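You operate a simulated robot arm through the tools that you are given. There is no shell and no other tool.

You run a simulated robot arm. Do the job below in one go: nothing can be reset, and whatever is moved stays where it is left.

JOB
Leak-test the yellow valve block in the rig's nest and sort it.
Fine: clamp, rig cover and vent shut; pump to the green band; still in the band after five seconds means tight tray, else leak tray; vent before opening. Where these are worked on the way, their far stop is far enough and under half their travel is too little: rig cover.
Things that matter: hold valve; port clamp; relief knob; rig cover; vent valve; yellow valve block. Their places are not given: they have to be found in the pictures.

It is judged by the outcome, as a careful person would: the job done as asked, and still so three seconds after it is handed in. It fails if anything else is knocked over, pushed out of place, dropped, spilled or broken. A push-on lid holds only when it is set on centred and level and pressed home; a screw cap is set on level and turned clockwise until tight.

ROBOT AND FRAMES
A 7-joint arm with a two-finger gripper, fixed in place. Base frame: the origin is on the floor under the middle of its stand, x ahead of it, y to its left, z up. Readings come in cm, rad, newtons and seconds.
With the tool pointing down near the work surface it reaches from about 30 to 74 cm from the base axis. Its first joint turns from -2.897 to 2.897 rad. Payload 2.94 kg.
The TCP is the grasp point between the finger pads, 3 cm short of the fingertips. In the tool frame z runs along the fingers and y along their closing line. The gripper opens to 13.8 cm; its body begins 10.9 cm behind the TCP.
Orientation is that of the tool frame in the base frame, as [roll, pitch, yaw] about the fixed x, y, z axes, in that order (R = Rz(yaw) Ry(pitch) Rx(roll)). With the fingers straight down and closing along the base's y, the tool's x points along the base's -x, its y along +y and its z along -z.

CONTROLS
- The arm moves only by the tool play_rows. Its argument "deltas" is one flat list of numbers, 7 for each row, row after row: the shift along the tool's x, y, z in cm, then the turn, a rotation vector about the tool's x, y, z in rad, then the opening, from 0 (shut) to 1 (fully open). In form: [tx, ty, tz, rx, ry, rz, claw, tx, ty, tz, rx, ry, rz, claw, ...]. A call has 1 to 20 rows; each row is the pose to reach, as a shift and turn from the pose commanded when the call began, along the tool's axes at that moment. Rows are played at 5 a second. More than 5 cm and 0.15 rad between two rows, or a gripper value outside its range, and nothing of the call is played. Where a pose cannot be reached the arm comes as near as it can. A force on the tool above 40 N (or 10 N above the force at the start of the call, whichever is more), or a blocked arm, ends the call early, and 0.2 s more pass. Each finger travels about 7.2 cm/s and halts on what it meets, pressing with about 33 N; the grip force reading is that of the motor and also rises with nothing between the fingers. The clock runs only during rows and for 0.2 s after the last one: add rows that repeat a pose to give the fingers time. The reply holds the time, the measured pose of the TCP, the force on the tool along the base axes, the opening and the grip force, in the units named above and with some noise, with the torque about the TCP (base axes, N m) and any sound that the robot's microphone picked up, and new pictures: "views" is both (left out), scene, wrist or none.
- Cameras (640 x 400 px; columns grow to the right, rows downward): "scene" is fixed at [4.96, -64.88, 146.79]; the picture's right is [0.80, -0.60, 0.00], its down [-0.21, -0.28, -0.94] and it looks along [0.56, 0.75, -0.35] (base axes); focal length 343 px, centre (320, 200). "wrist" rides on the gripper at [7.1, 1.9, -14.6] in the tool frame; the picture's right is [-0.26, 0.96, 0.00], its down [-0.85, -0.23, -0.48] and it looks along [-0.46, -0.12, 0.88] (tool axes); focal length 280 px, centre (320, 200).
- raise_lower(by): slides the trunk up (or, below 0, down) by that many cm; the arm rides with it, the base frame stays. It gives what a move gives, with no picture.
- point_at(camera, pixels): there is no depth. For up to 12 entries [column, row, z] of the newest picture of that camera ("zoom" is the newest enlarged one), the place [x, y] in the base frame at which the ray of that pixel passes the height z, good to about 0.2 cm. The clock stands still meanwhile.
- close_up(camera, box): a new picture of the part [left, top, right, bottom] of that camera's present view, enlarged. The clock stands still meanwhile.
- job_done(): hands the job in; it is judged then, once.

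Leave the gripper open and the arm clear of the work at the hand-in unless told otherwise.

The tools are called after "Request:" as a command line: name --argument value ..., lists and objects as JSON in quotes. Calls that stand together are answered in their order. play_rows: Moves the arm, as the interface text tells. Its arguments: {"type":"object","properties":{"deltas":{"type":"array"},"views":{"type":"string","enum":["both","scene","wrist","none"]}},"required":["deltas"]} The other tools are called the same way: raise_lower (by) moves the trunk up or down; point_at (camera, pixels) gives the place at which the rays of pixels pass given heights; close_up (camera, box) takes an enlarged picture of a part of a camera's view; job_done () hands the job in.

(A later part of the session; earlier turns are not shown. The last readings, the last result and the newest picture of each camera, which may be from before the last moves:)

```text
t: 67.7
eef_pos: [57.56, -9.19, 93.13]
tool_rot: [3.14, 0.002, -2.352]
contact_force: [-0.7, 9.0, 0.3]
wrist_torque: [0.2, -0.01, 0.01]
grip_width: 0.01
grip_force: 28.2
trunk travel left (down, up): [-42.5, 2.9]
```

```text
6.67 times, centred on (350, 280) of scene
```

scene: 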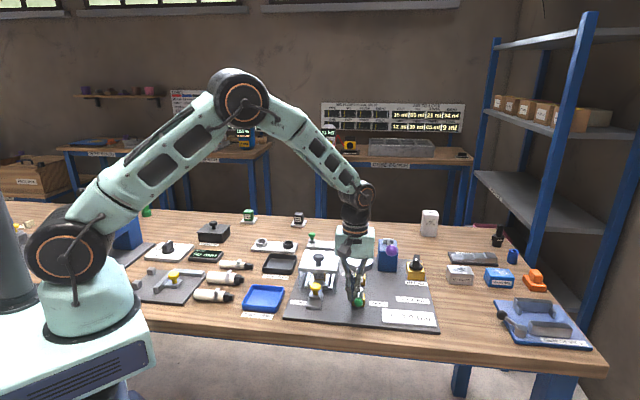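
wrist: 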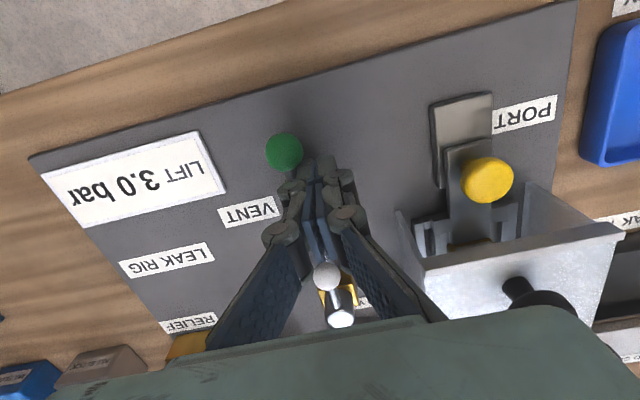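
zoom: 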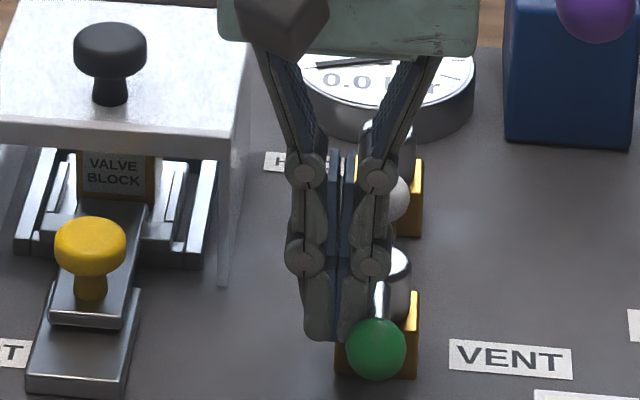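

The lever is back in line and the gauge reads 0.0. I move the tips off the lever and lift.

Request:
play_rows --deltas '[0, 1.2, 0, 0, 0, 0, 0, 0, 1.2, -4, 0, 0, 0, 0, 0, 1.2, -8, 0, 0, 0, 0, 0, 1.2, -13, 0, 0, 0, 0, 0, 1.2, -13, 0, 0, 0, 0]' --views "both"

Request:
close_up --camera "scene" --box '[290, 230, 400, 315]'

```text
t: 68.8
eef_pos: [57.03, -8.78, 105.94]
tool_rot: [3.139, 0.002, -2.354]
contact_force: [-0.4, 0.2, 0.1]
wrist_torque: [0.02, -0.01, 0.02]
grip_width: 0.0
grip_force: 28.4
trunk travel left (down, up): [-42.5, 2.9]
```

scene: 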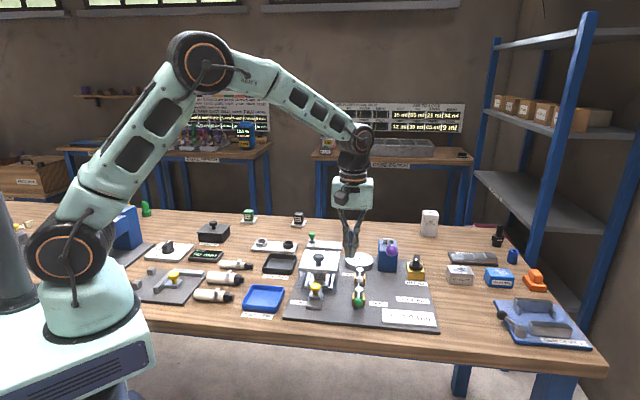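
wrist: 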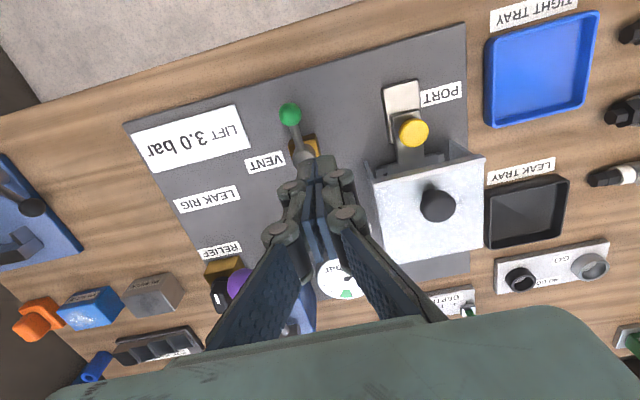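

```text
4.71 times, centred on (345, 272) of scene
```

zoom: 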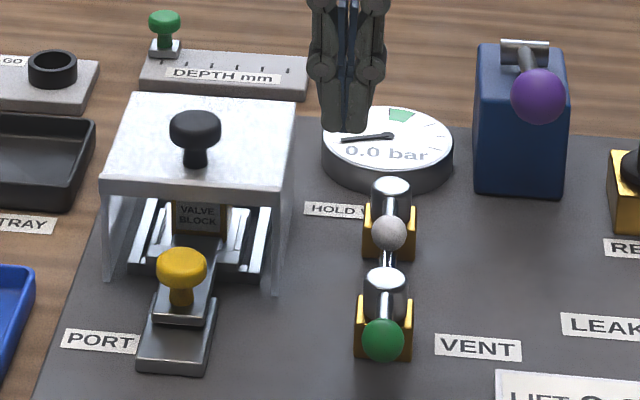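

The gauge reads 0.0 with the vent open. Now I'll slide the cover back. I turn the hand so the fingers close along the slide and move above the cover knob at about (56.6,4.2).

Request:
play_rows --deltas '[-0.8, 0.86, -0.5, 0, 0, 0.143, 0.1, -1.6, 1.7, -0.5, 0, 0, 0.286, 0.2, -2.4, 2.6, -0.5, 0, 0, 0.429, 0.3, -3.2, 3.4, -0.5, 0, 0, 0.572, 0.45, -4.05, 4.3, -0.5, 0, 0, 0.715, 0.45, -4.85, 5.15, -0.5, 0, 0, 0.858, 0.45, -5.65, 6.0, -0.5, 0, 0, 1.0, 0.45, -6.5, 6.9, -0.5, 0, 0, 1.144, 0.45, -7.3, 7.7, -0.5, 0, 0, 1.287, 0.45, -8.1, 8.6, -0.5, 0, 0, 1.43, 0.45, -8.9, 9.44, -0.5, 0, 0, 1.573, 0.45, -8.9, 9.44, -0.5, 0, 0, 1.573, 0.45]' --views "both"

Request:
close_up --camera "wrist" --box '[230, 60, 450, 220]'

```text
t: 71.5
eef_pos: [56.58, 4.21, 106.36]
tool_rot: [3.14, 0.0, 2.354]
contact_force: [0.1, -0.8, 0.2]
wrist_torque: [-0.01, -0.01, -0.01]
grip_width: 6.21
grip_force: 0.0
trunk travel left (down, up): [-42.5, 2.9]
```

scene: 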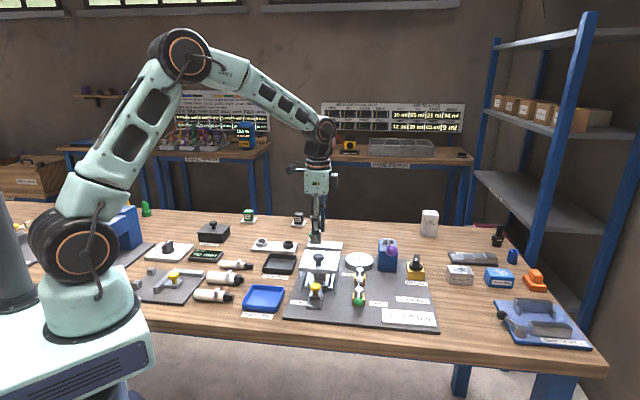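
wrist: 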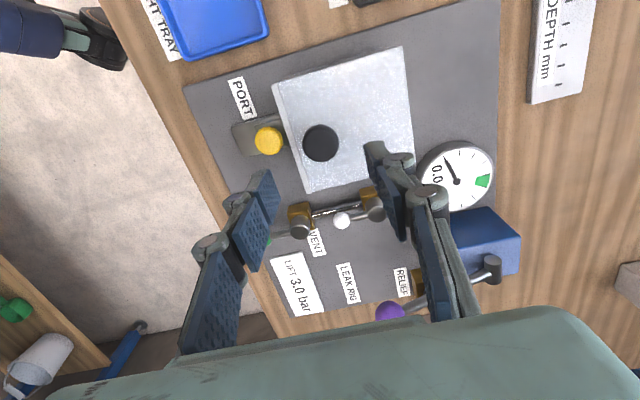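

```text
2.50 times, centred on (340, 140) of wrist
```

zoom: 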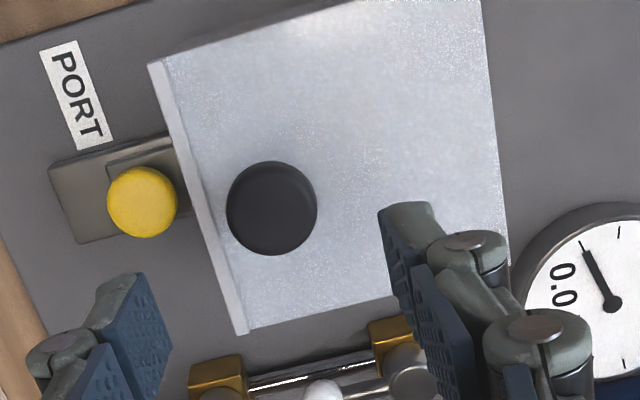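

The hand is centred over the cover knob. I go down to z ≈ 98.6 and close on it.

Request:
play_rows --deltas '[0, 0, 3.5, 0, 0, 0, 0.45, 0, 0, 6.5, 0, 0, 0, 0.45, 0, 0, 7.7, 0, 0, 0, 0.45, 0, 0, 7.7, 0, 0, 0, 0.2, 0, 0, 7.7, 0, 0, 0, 0.1, 0, 0, 7.7, 0, 0, 0, 0.1]' --views "wrist"

```text
t: 72.8
eef_pos: [56.67, 4.24, 98.73]
tool_rot: [-3.141, 0.001, 2.355]
contact_force: [0.4, 0.5, -1.3]
wrist_torque: [0.0, -0.15, -0.03]
grip_width: 3.05
grip_force: 45.6
trunk travel left (down, up): [-42.5, 2.9]
```

wrist: 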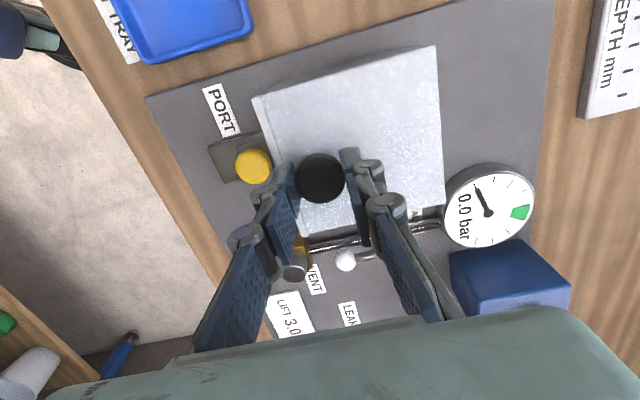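

The knob is held. I slide the cover back along its rail.

Request:
play_rows --deltas '[0, 0.6, 0, 0, 0, 0, 0.1, 0, 1.3, 0, 0, 0, 0, 0.1, 0, 2.1, 0, 0, 0, 0, 0.1, 0, 2.9, 0, 0, 0, 0, 0.1, 0, 3.7, 0, 0, 0, 0, 0.1, 0, 4.5, 0, 0, 0, 0, 0.1, 0, 5.3, 0, 0, 0, 0, 0.1, 0, 6.1, 0, 0, 0, 0, 0.1, 0, 6.9, 0, 0, 0, 0, 0.1, 0, 7.7, 0, 0, 0, 0, 0.1, 0, 8.5, 0, 0, 0, 0, 0.1, 0, 9.3, 0, 0, 0, 0, 0.1, 0, 10.1, 0, 0, 0, 0, 0.1, 0, 10.7, 0, 0, 0, 0, 0.1]' --views "both"

```text
t: 75.8
eef_pos: [64.18, 11.85, 98.76]
tool_rot: [3.139, -0.002, 2.356]
contact_force: [6.8, -6.7, -4.2]
wrist_torque: [-0.31, -0.2, -0.07]
grip_width: 3.07
grip_force: 44.9
trunk travel left (down, up): [-42.5, 2.9]
```

scene: 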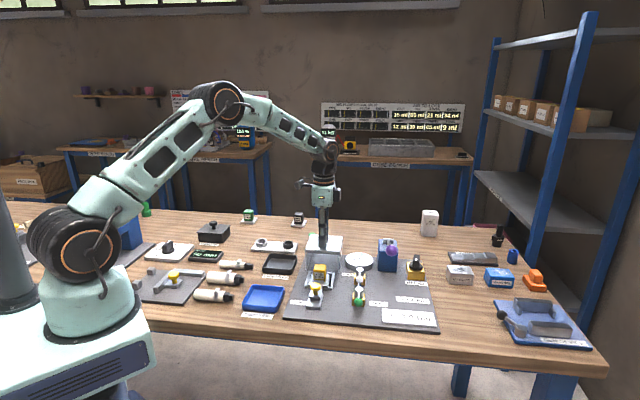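
wrist: 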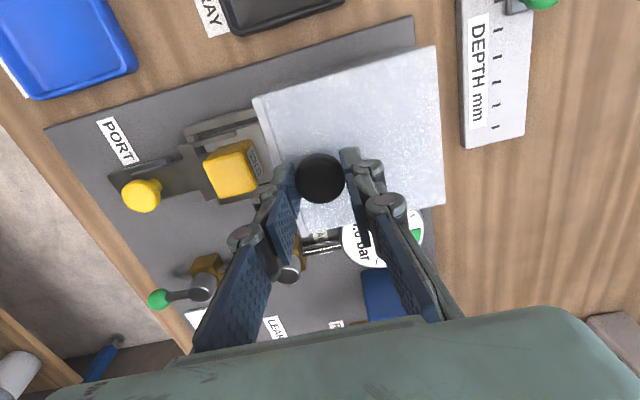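

Nearly back to the start position (64.7,12.3). I finish the last 0.7 cm gently.

Request:
play_rows --deltas '[-0.12, 0.3, 0, 0, 0, 0, 0.1, -0.12, 0.6, 0, 0, 0, 0, 0.1, -0.12, 0.8, 0, 0, 0, 0, 0.1]' --views "scene"

```text
t: 76.7
eef_pos: [64.72, 12.42, 98.74]
tool_rot: [3.14, -0.002, 2.355]
contact_force: [3.5, -4.5, -3.9]
wrist_torque: [0.02, -0.02, 0.04]
grip_width: 3.05
grip_force: 44.5
trunk travel left (down, up): [-42.5, 2.9]
```

scene: 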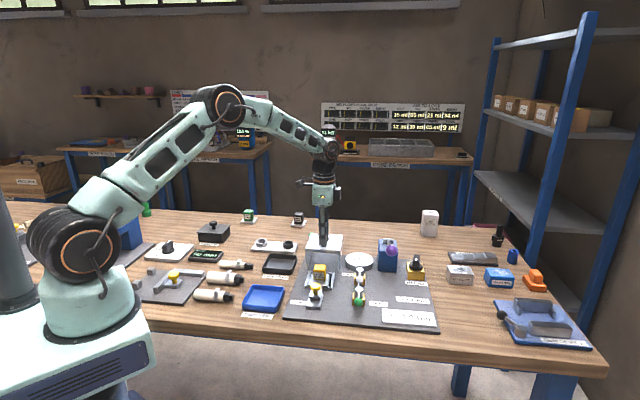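

The cover is back where it started. I release the knob, lift, and go above the clamp knob at about (52.4,0.4).

Request:
play_rows --deltas '[0, 0, 0, 0, 0, 0, 0.25, 0, 0, 0, 0, 0, 0, 0.43, 0, 0, 0, 0, 0, 0, 0.43, 0, 0, -3, 0, 0, 0, 0.43, 0, 0, -6, 0, 0, 0, 0.43, 0, -4, -6, 0, 0, 0, 0.43, 0, -8, -6, 0, 0, 0, 0.43, 0.0, -12, -6, 0, 0, 0, 0.43, -0.05, -15, -6, 0, 0, 0, 0.43, -0.1, -17.2, -6, 0, 0, 0, 0.43, -0.1, -17.2, -6, 0, 0, 0, 0.43]' --views "both"

Request:
close_up --camera "scene" --box '[290, 230, 370, 315]'

```text
t: 79.0
eef_pos: [52.54, -0.02, 104.78]
tool_rot: [3.14, -0.001, 2.357]
contact_force: [0.2, 0.4, -0.4]
wrist_torque: [-0.02, 0.05, 0.02]
grip_width: 5.92
grip_force: 0.1
trunk travel left (down, up): [-42.5, 2.9]
```

scene: 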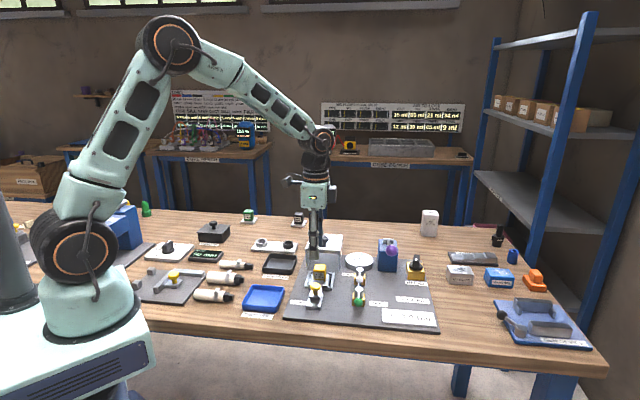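
wrist: 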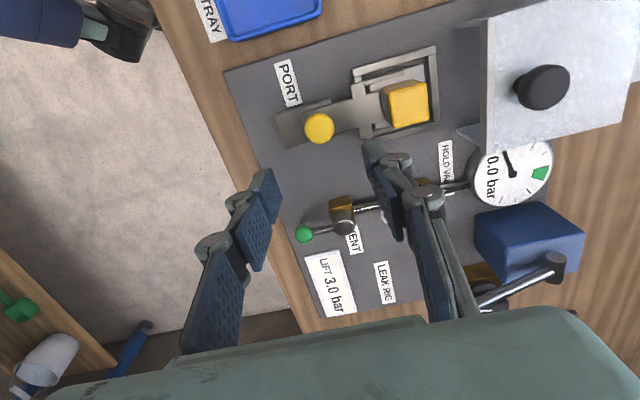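

```text
4.71 times, centred on (330, 272) of scene
```

zoom: 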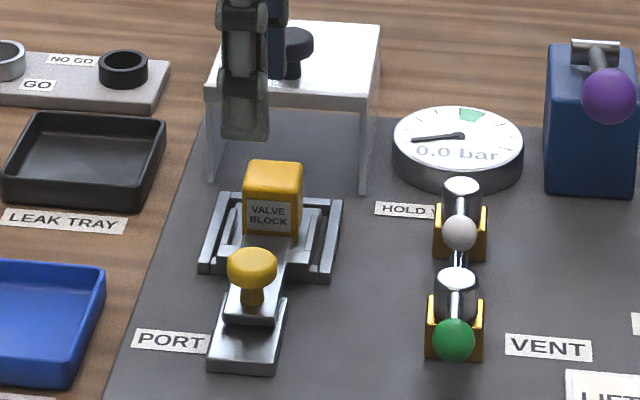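

The clamp knob is at wrist (319,128). I check its place.

Request:
point_at --camera "wrist" --pixels '[[319, 128, 91.5], [407, 102, 92.2]]'

```text
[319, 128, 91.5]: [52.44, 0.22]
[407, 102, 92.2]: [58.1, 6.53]
```

The hand is well centred. I go down to z ≈ 92.6 and grip the knob.

Request:
play_rows --deltas '[0.24, 0.1, 4.5, 0, 0, 0, 0.43, 0.24, 0.1, 9, 0, 0, 0, 0.43, 0.24, 0.1, 12.2, 0, 0, 0, 0.43, 0.24, 0.1, 12.2, 0, 0, 0, 0.43, 0.24, 0.1, 12.2, 0, 0, 0, 0.2, 0.24, 0.1, 12.2, 0, 0, 0, 0.1, 0.24, 0.1, 12.2, 0, 0, 0, 0.1]' --views "wrist"

```text
t: 80.7
eef_pos: [52.38, 0.35, 92.76]
tool_rot: [3.139, -0.002, 2.354]
contact_force: [-3.0, -3.2, -3.0]
wrist_torque: [-0.21, -0.08, -0.03]
grip_width: 2.84
grip_force: 44.6
trunk travel left (down, up): [-42.5, 2.9]
```

wrist: 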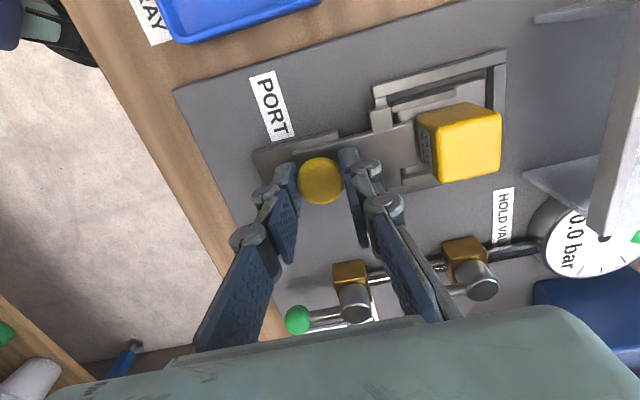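

Gripped. I pull the clamp back along its rail by 4 cm.

Request:
play_rows --deltas '[0, -0.5, 0, 0, 0, 0, 0.1, 0, -1.0, 0, 0, 0, 0, 0.1, 0, -1.6, 0, 0, 0, 0, 0.1, 0, -2.2, 0, 0, 0, 0, 0.1, 0, -2.8, 0, 0, 0, 0, 0.1, 0, -3.4, 0, 0, 0, 0, 0.1, 0, -4.0, 0, 0, 0, 0, 0.1]' --views "wrist"

```text
t: 82.2
eef_pos: [49.55, -2.56, 92.74]
tool_rot: [3.135, 0.003, 2.355]
contact_force: [0.5, 0.6, 29.3]
wrist_torque: [0.15, 0.0, 0.03]
grip_width: 2.81
grip_force: 45.3
trunk travel left (down, up): [-42.5, 2.9]
```

wrist: 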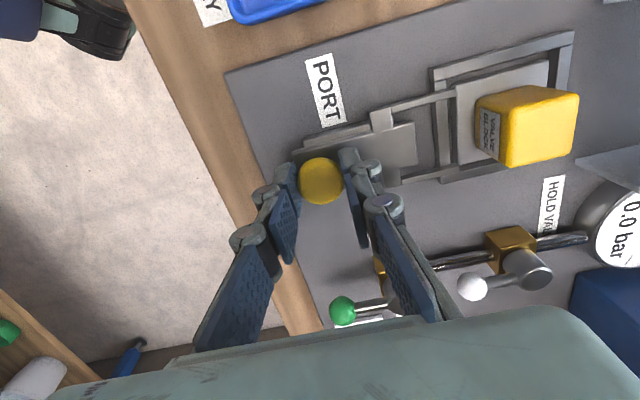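

The clamp is open again. I ease off, release the knob and lift.

Request:
play_rows --deltas '[0, 0, -0.2, 0, 0, 0, 0.1, 0, 0, -0.2, 0, 0, 0, 0.3, 0, 0, -0.2, 0, 0, 0, 0.43, 0, 0, -0.2, 0, 0, 0, 0.43, 0, 0, -4, 0, 0, 0, 0.43, 0, 0, -8, 0, 0, 0, 0.43, 0, 0, -12.5, 0, 0, 0, 0.43, 0, 0, -12.5, 0, 0, 0, 0.43]' --views "both"

Request:
close_up --camera "wrist" --box '[280, 40, 520, 200]'

Request:
close_up --camera "scene" --box '[235, 245, 345, 330]'

```text
t: 84.0
eef_pos: [49.78, -2.35, 105.18]
tool_rot: [3.139, 0.0, 2.357]
contact_force: [-0.3, 0.1, -0.5]
wrist_torque: [-0.03, -0.01, -0.03]
grip_width: 5.93
grip_force: 0.0
trunk travel left (down, up): [-42.5, 2.9]
```

scene: 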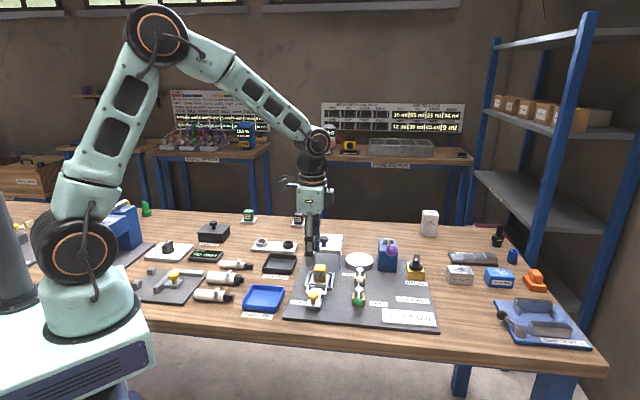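
wrist: 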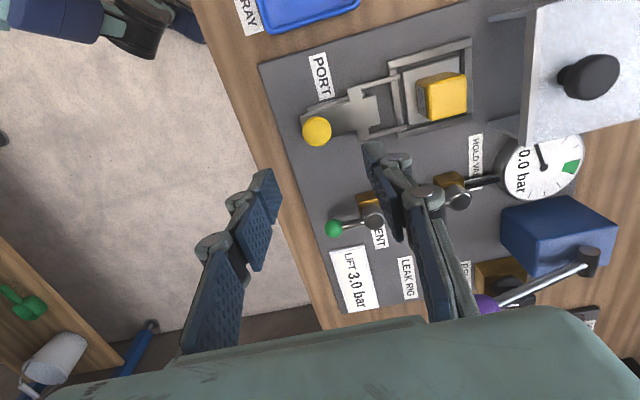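

```text
2.50 times, centred on (400, 120) of wrist
```

zoom: 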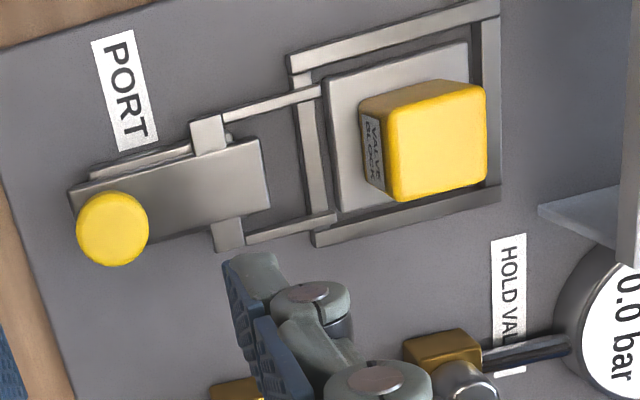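

```text
4.71 times, centred on (290, 288) of scene
```

zoom: 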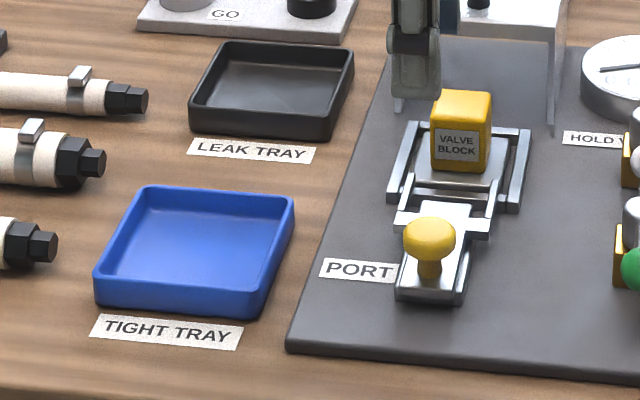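

The clamp is open and the block is free. I move above the block with the fingers turned to close across the rig, away from the hood.

Request:
point_at --camera "wrist" --pixels '[[446, 96, 92.2], [432, 84, 92.2], [466, 72, 92.2], [467, 113, 92.2], [436, 119, 92.2]]'

Request:
play_rows --deltas '[0, 1.1, -0.5, 0, 0, -0.143, 0.45, 0, 2.2, -1, 0, 0, -0.286, 0.5, 0, 3.4, -1, 0, 0, -0.429, 0.55, 0, 4.5, -1, 0, 0, -0.571, 0.55, 0, 5.6, -1, 0, 0, -0.714, 0.55, 0, 6.7, -1, 0, 0, -0.857, 0.55, 0, 7.8, -1, 0, 0, -1.0, 0.55, 0, 8.9, -1, 0, 0, -1.142, 0.55, 0, 10.1, -1, 0, 0, -1.285, 0.55, 0, 11.2, -1, 0, 0, -1.428, 0.55, 0, 12.3, -1, 0, 0, -1.571, 0.55, 0, 12.3, -1, 0, 0, -1.571, 0.55]' --views "both"

Request:
close_up --camera "wrist" --box '[220, 40, 460, 220]'

```text
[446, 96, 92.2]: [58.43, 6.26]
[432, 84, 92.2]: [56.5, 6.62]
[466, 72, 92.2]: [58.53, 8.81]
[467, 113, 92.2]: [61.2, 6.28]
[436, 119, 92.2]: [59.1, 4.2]
```

```text
t: 86.7
eef_pos: [58.25, 6.13, 106.01]
tool_rot: [-3.141, 0.001, -2.356]
contact_force: [1.0, 0.1, 0.5]
wrist_torque: [0.0, 0.02, 0.0]
grip_width: 7.6
grip_force: 0.0
trunk travel left (down, up): [-42.5, 2.9]
```

scene: 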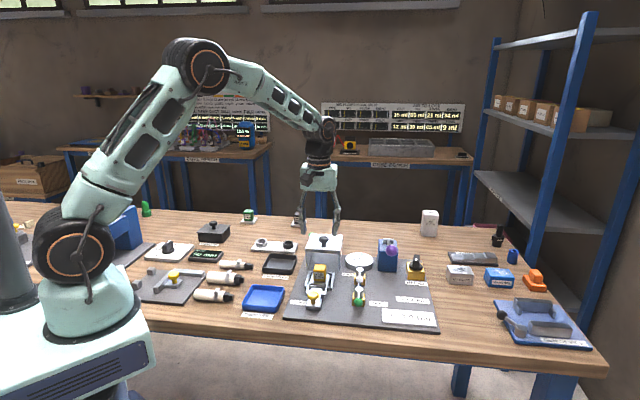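
wrist: 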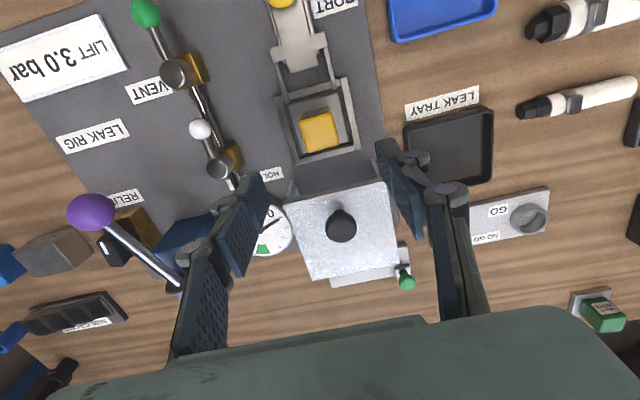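

```text
2.22 times, centred on (340, 130) of wrist
```

zoom: 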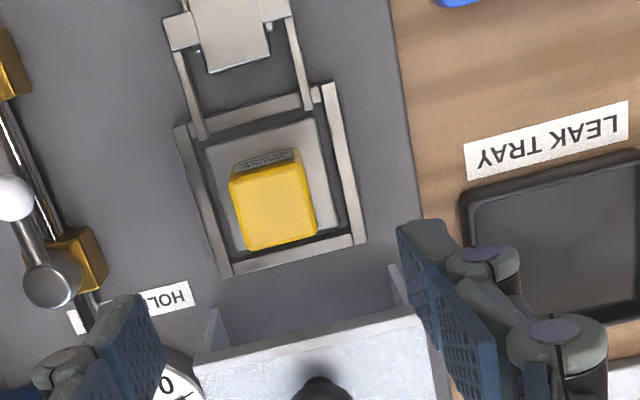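

I see the block's top at zoom (230,180)–(318,235). I'll get its corners and the frame's height.

Request:
point_at --camera "wrist" --pixels '[[299.5, 121, 92.2], [333.2, 114.2, 92.2], [339.1, 145.8, 92.2], [307.6, 152.5, 92.2], [319.5, 133.5, 92.2], [281, 97, 88.5], [345, 80, 88.5], [353, 148, 88.5], [297, 162, 88.5], [308, 108, 88]]'

Request:
close_up --camera "scene" --box '[300, 255, 340, 295]'

```text
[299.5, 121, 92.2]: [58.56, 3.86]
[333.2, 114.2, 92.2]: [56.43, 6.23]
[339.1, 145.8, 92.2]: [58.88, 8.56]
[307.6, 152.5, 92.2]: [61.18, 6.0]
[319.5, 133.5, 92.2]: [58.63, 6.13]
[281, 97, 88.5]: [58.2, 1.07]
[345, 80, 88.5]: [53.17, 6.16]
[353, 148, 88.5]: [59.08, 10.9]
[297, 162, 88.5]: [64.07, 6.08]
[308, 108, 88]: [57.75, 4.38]
```

```text
10.00 times, centred on (320, 275) of scene
```

zoom: 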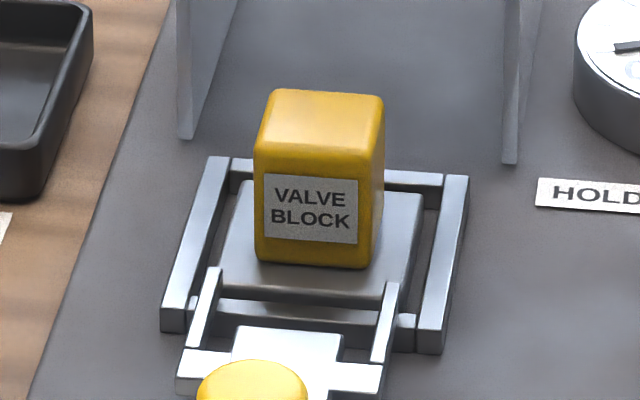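

The block measures about 3.3 cm square, centred at (58.75,6.15), top z = 92.2. I lower around it to z = 92, keeping the tips above the nest frame.

Request:
play_rows --deltas '[-0.37, -0.34, 4.5, 0, 0, 0, 0.55, -0.37, -0.34, 9, 0, 0, 0, 0.55, -0.37, -0.34, 12, 0, 0, 0, 0.5, -0.37, -0.34, 13.9, 0, 0, 0, 0.45, -0.37, -0.34, 13.9, 0, 0, 0, 0.45]' --views "both"

Request:
close_up --camera "wrist" --box '[220, 80, 460, 260]'

Request:
close_up --camera "scene" --box '[290, 240, 350, 300]'

```text
t: 87.8
eef_pos: [58.73, 6.36, 91.99]
tool_rot: [-3.141, 0.001, -2.355]
contact_force: [-0.5, 0.0, 0.3]
wrist_torque: [0.0, 0.0, -0.03]
grip_width: 6.22
grip_force: 0.0
trunk travel left (down, up): [-42.5, 2.9]
```

scene: 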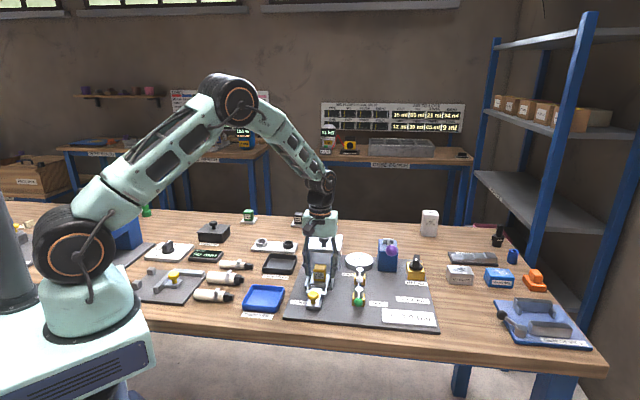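
wrist: 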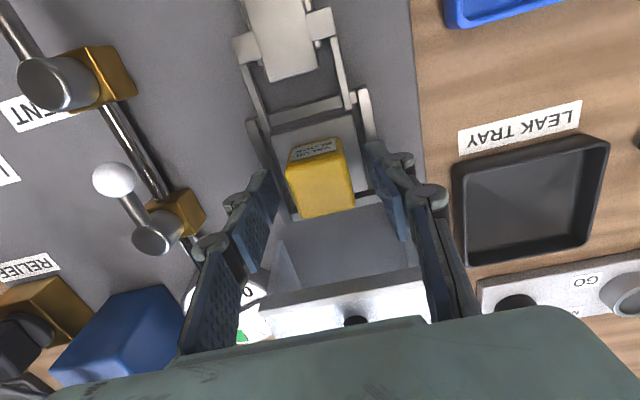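

```text
2.22 times, centred on (340, 170) of wrist
```

zoom: 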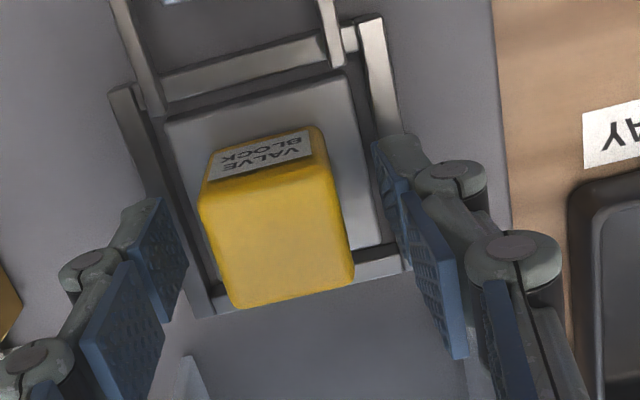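

```text
6.67 times, centred on (320, 270) of scene
```

zoom: 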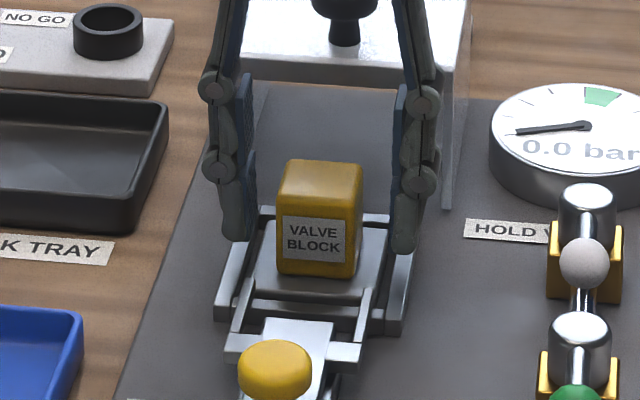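

The block stands between the pads. I close on it.

Request:
play_rows --deltas '[0, 0, 0, 0, 0, 0, 0.3, 0, 0, 0, 0, 0, 0, 0.15, 0, 0, 0, 0, 0, 0, 0.1, 0, 0, 0, 0, 0, 0, 0.1]' --views "wrist"

Request:
close_up --camera "scene" --box '[290, 240, 350, 300]'

```text
t: 88.8
eef_pos: [58.79, 6.37, 92.13]
tool_rot: [3.14, 0.001, -2.357]
contact_force: [-0.6, 1.1, -0.7]
wrist_torque: [0.01, -0.02, -0.01]
grip_width: 3.54
grip_force: 33.1
trunk travel left (down, up): [-42.5, 2.9]
```

wrist: 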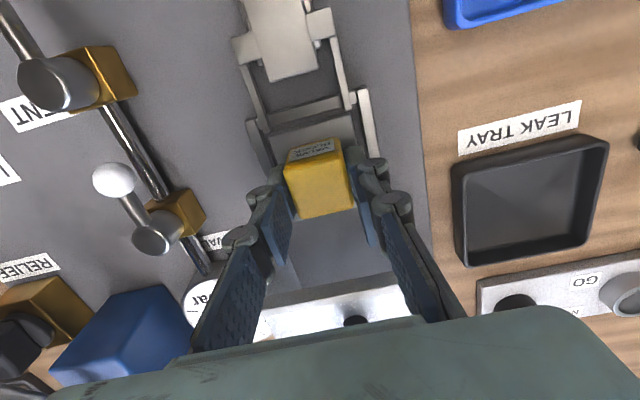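

```text
6.67 times, centred on (320, 270) of scene
```

zoom: 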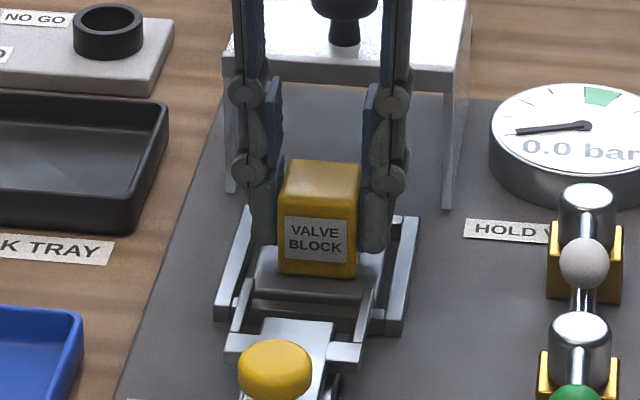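

Held at 3.54 cm. I lift straight up slowly, then higher.

Request:
play_rows --deltas '[0, 0, -0.7, 0, 0, 0, 0.1, 0, 0, -1.8, 0, 0, 0, 0.1, 0, 0, -3.5, 0, 0, 0, 0.1, 0, 0, -6, 0, 0, 0, 0.1, 0, 0, -9, 0, 0, 0, 0.1, 0, 0, -12, 0, 0, 0, 0.1, 0, 0, -12, 0, 0, 0, 0.1]' --views "both"

Request:
close_up --camera "scene" --box '[235, 200, 385, 320]'

```text
t: 90.5
eef_pos: [58.79, 6.12, 104.02]
tool_rot: [3.141, 0.003, -2.356]
contact_force: [0.1, 0.4, -1.7]
wrist_torque: [0.0, 0.0, -0.01]
grip_width: 3.53
grip_force: 33.4
trunk travel left (down, up): [-42.5, 2.9]
```

scene: 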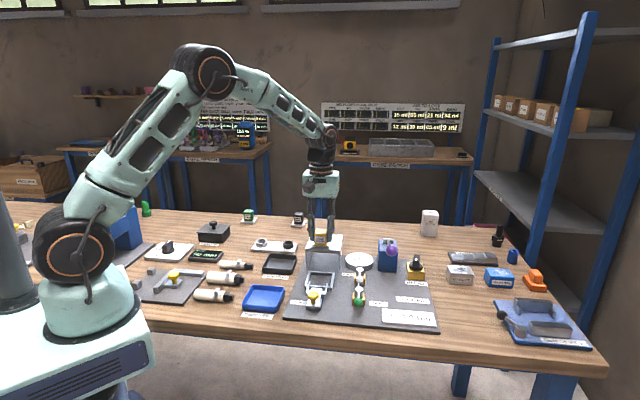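
wrist: 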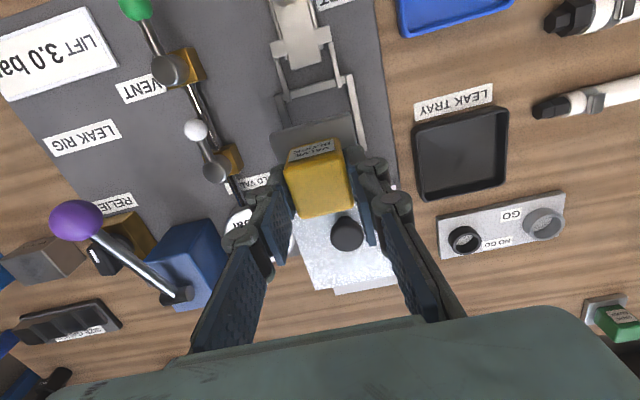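

```text
3.33 times, centred on (310, 260) of scene
```

zoom: 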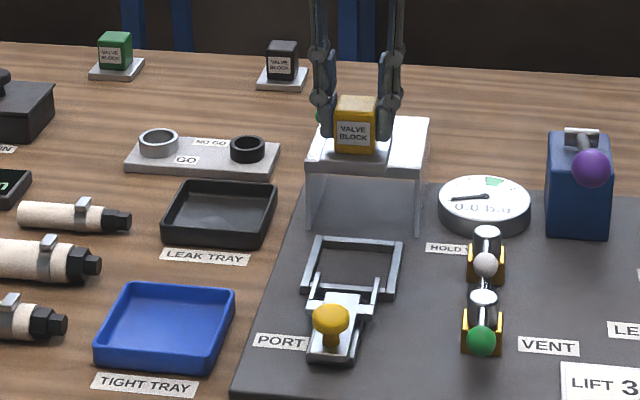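

The block is lifted. I check that nothing else came along and where the trays are.

Request:
close_up --camera "scene" --box '[295, 220, 345, 300]'

Request:
close_up --camera "scene" --box '[235, 275, 295, 325]'

Request:
close_up --camera "wrist" --box '[240, 60, 420, 240]'

```text
5.00 times, centred on (320, 260) of scene
```

zoom: 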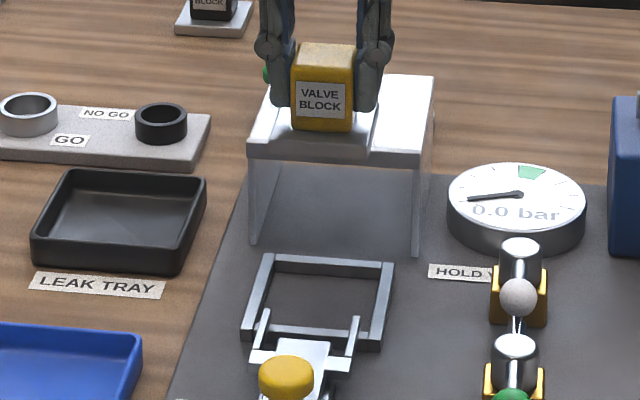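

```text
8.00 times, centred on (265, 300) of scene
```

zoom: 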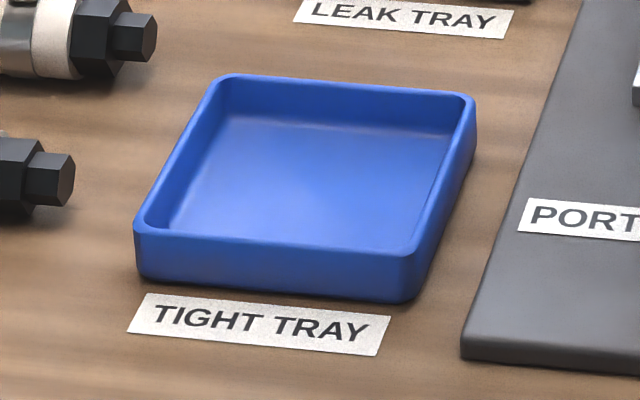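

```text
2.22 times, centred on (330, 150) of wrist
```

zoom: 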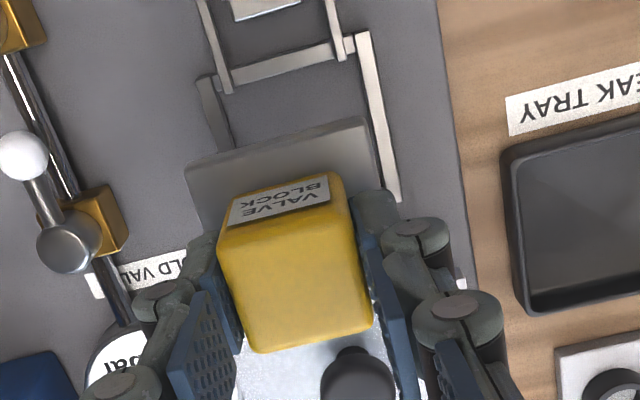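

The block carries its own base plate, like the other valve blocks on the table, so that is one piece. Now I locate the blue tight tray by its rim corners.

Request:
point_at --camera "scene" --pixels '[[241.9, 303.8, 88], [277.0, 307.0, 88], [251.9, 284.2, 88], [284.2, 287, 88], [246, 302, 86], [273.5, 305.5, 86], [255, 289.5, 86], [280.5, 291.5, 86], [316, 255, 99]]'

```text
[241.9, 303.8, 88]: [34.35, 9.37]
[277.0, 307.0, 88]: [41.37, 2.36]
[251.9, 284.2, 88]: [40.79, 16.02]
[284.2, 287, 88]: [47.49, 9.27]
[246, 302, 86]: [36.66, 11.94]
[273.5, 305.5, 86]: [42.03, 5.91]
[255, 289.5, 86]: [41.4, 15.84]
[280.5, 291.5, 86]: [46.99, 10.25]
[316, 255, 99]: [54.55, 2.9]
```

The tray is about 9.9 by 9.3 cm, centred near (41.0,9.3) and turned like the rig. I carry the block over it at this height.

Request:
play_rows --deltas '[1.3, 1.9, 0, 0, 0, 0, 0.1, 3.1, 4.4, 0, 0, 0, 0, 0.1, 5.0, 7.1, 0, 0, 0, 0, 0.1, 6.9, 9.9, 0, 0, 0, 0, 0.1, 8.7, 12.6, 0, 0, 0, 0, 0.1, 9.9, 14.3, 0, 0, 0, 0, 0.1, 10.3, 14.85, 0, 0, 0, 0, 0.1, 10.3, 14.85, 0, 0, 0, 0, 0.1]' --views "both"

Request:
close_up --camera "scene" --box '[220, 230, 310, 330]'

Request:
close_up --camera "wrist" --box '[200, 40, 440, 240]'

```text
t: 92.2
eef_pos: [41.15, 9.46, 104.17]
tool_rot: [3.141, 0.002, -2.357]
contact_force: [-0.3, 0.2, -2.8]
wrist_torque: [0.0, 0.0, 0.02]
grip_width: 3.53
grip_force: 33.0
trunk travel left (down, up): [-42.5, 2.9]
```

scene: 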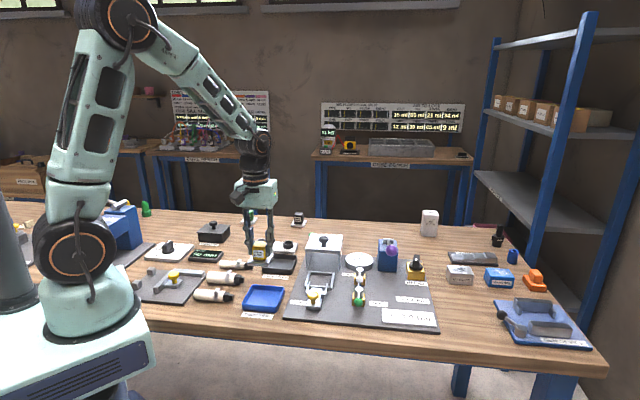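
wrist: 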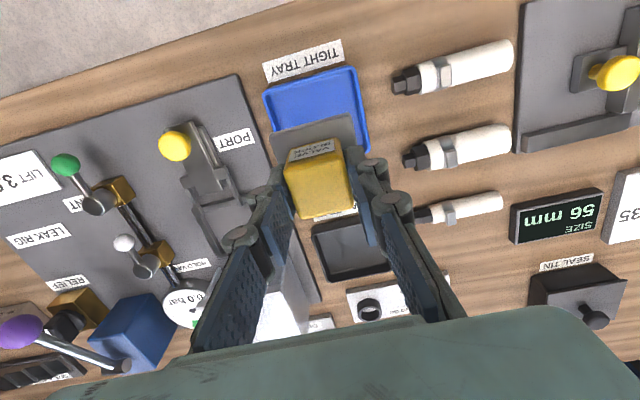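

```text
4.00 times, centred on (265, 280) of scene
```

zoom: 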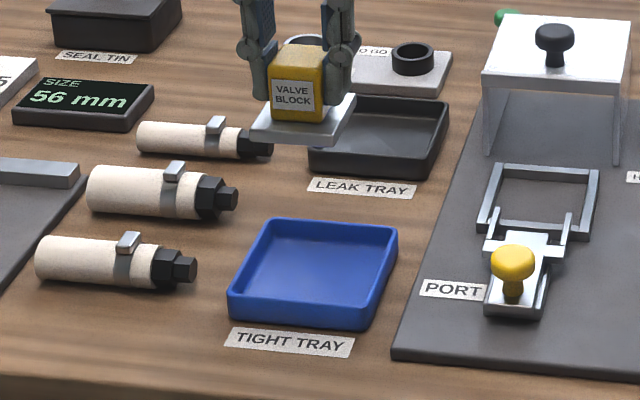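

```text
2.00 times, centred on (320, 140) of wrist
```

zoom: 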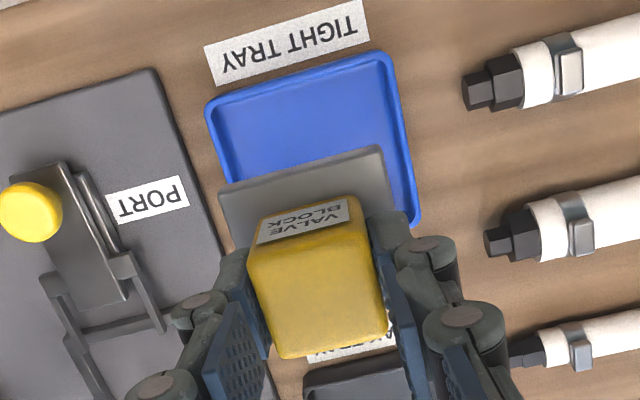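

Before lowering I check the tray's corners in the wrist view: (264,92.5), (354,67.5), (370,151).

Request:
point_at --camera "wrist" --pixels '[[264, 92.5, 88], [354, 67.5, 88], [370, 151, 88], [264, 92.5, 87], [354, 67.5, 87], [370, 151, 87]]'

```text
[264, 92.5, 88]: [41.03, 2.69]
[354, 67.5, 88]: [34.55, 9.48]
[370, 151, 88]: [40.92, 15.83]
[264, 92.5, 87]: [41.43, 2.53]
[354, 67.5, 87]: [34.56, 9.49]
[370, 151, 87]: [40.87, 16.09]
```

The tray centre is (41.0,9.2), matching the block's position under the hand. I lower to z ≈ 93.

Request:
play_rows --deltas '[0, 0, 3, 0, 0, 0, 0.1, 0, 0, 6, 0, 0, 0, 0.1, 0, 0, 8.5, 0, 0, 0, 0.1, 0, 0, 10, 0, 0, 0, 0.1, 0, 0, 11, 0, 0, 0, 0.1, 0, 0, 11, 0, 0, 0, 0.1]' --views "both"

Request:
close_up --camera "scene" --box '[230, 250, 300, 320]'

```text
t: 93.7
eef_pos: [41.17, 9.51, 93.23]
tool_rot: [-3.141, 0.001, -2.357]
contact_force: [-0.8, 0.1, -1.9]
wrist_torque: [0.0, -0.05, -0.02]
grip_width: 3.55
grip_force: 33.2
trunk travel left (down, up): [-42.5, 2.9]
```

scene: 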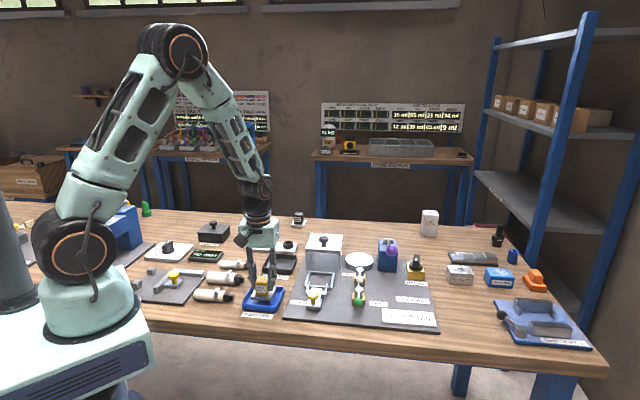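
wrist: 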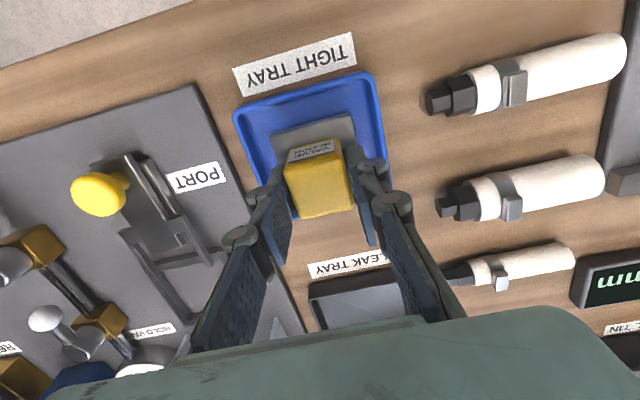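

```text
5.71 times, centred on (265, 285) of scene
```

zoom: 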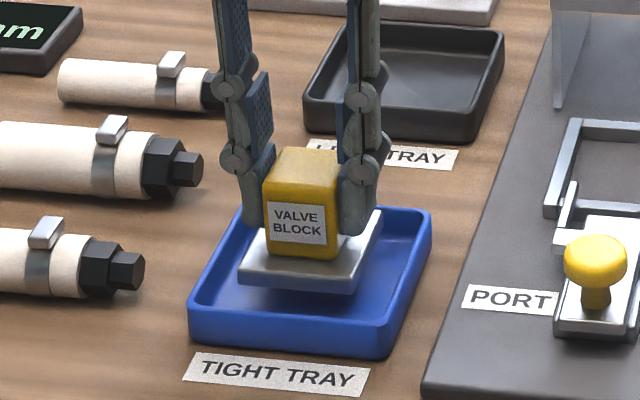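

The plate is inside the tray outline, still above the floor. I lower in small steps and watch for contact.

Request:
play_rows --deltas '[0, 0, 0.3, 0, 0, 0, 0.1, 0, 0, 0.6, 0, 0, 0, 0.1, 0, 0, 0.9, 0, 0, 0, 0.1, 0, 0, 1.1, 0, 0, 0, 0.1]' --views "none"

Request:
close_up --camera "scene" --box '[230, 250, 300, 320]'

```text
t: 94.7
eef_pos: [41.25, 9.45, 92.07]
tool_rot: [-3.141, 0.002, -2.357]
contact_force: [0.1, 0.2, -2.0]
wrist_torque: [-0.01, 0.0, -0.01]
grip_width: 3.52
grip_force: 33.3
trunk travel left (down, up): [-42.5, 2.9]
```

```text
5.71 times, centred on (265, 285) of scene
```

zoom: 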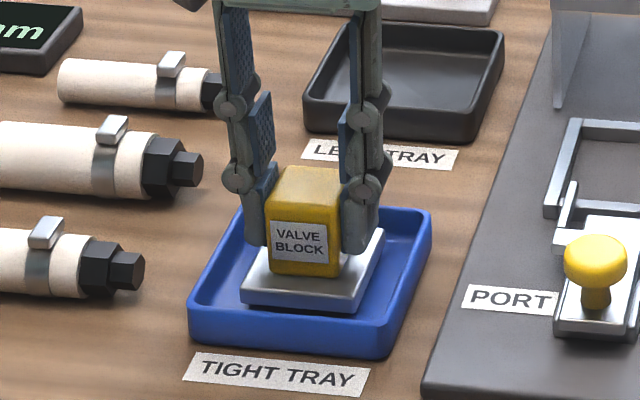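

No contact yet at z = 92.07. I continue down in 0.2 cm steps.

Request:
play_rows --deltas '[0, 0, 0.2, 0, 0, 0, 0.1, 0, 0, 0.4, 0, 0, 0, 0.1, 0, 0, 0.6, 0, 0, 0, 0.1]' --views "none"

Request:
close_up --camera "scene" --box '[230, 250, 300, 320]'

```text
t: 95.5
eef_pos: [41.05, 9.39, 91.61]
tool_rot: [-3.14, 0.004, -2.354]
contact_force: [-0.9, 0.4, 14.8]
wrist_torque: [-0.29, 0.51, -0.04]
grip_width: 3.52
grip_force: 32.6
trunk travel left (down, up): [-42.5, 2.9]
```

```text
5.71 times, centred on (265, 285) of scene
```

zoom: 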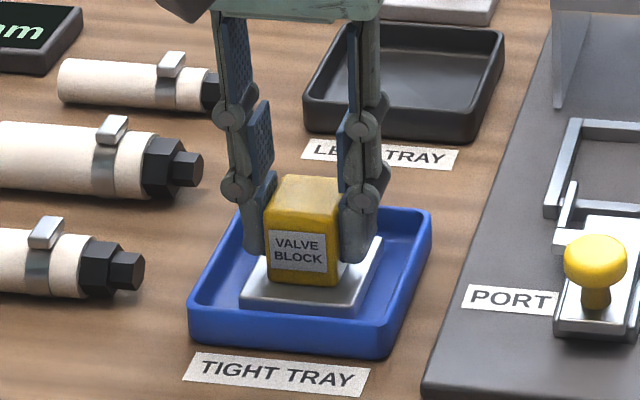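

The plate has touched the tray floor (about 15 N). I ease off, open the fingers and lift straight up.

Request:
play_rows --deltas '[0, 0, -0.15, 0, 0, 0, 0.1, 0, 0, -0.15, 0, 0, 0, 0.3, 0, 0, -0.15, 0, 0, 0, 0.42, 0, 0, -0.15, 0, 0, 0, 0.42, 0, 0, -2, 0, 0, 0, 0.42, 0, 0, -5, 0, 0, 0, 0.42, 0, 0, -9, 0, 0, 0, 0.42, 0, 0, -13, 0, 0, 0, 0.42, 0, 0, -13, 0, 0, 0, 0.42]' --views "both"

Request:
close_up --camera "scene" --box '[230, 250, 300, 320]'

Request:
close_up --camera "scene" --box '[280, 220, 450, 340]'

```text
t: 97.5
eef_pos: [41.02, 9.42, 104.56]
tool_rot: [3.141, 0.003, -2.356]
contact_force: [-0.5, 0.0, -0.4]
wrist_torque: [0.02, -0.01, 0.02]
grip_width: 5.81
grip_force: 0.0
trunk travel left (down, up): [-42.5, 2.9]
```

scene: 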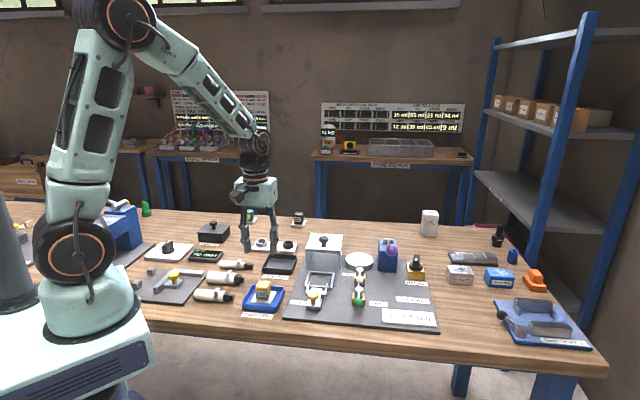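
wrist: 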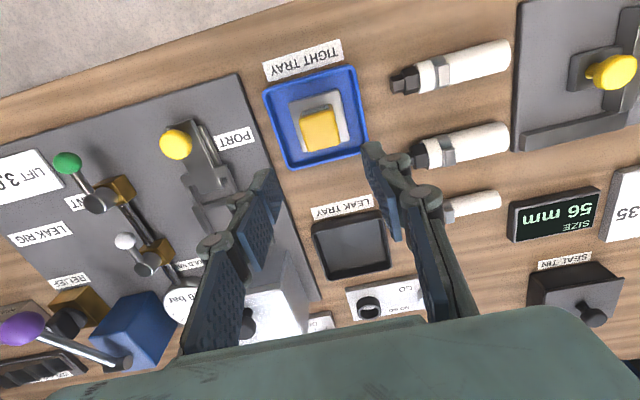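

```text
5.71 times, centred on (265, 285) of scene
```

zoom: 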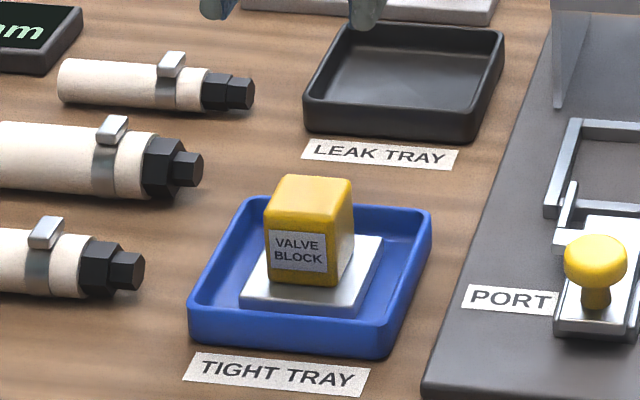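

```text
3.33 times, centred on (365, 280) of scene
```

zoom: 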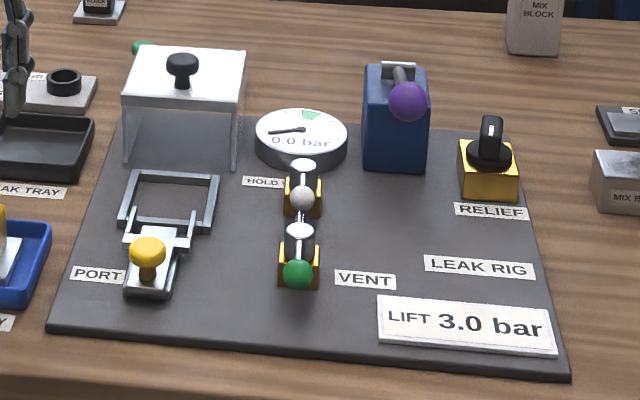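

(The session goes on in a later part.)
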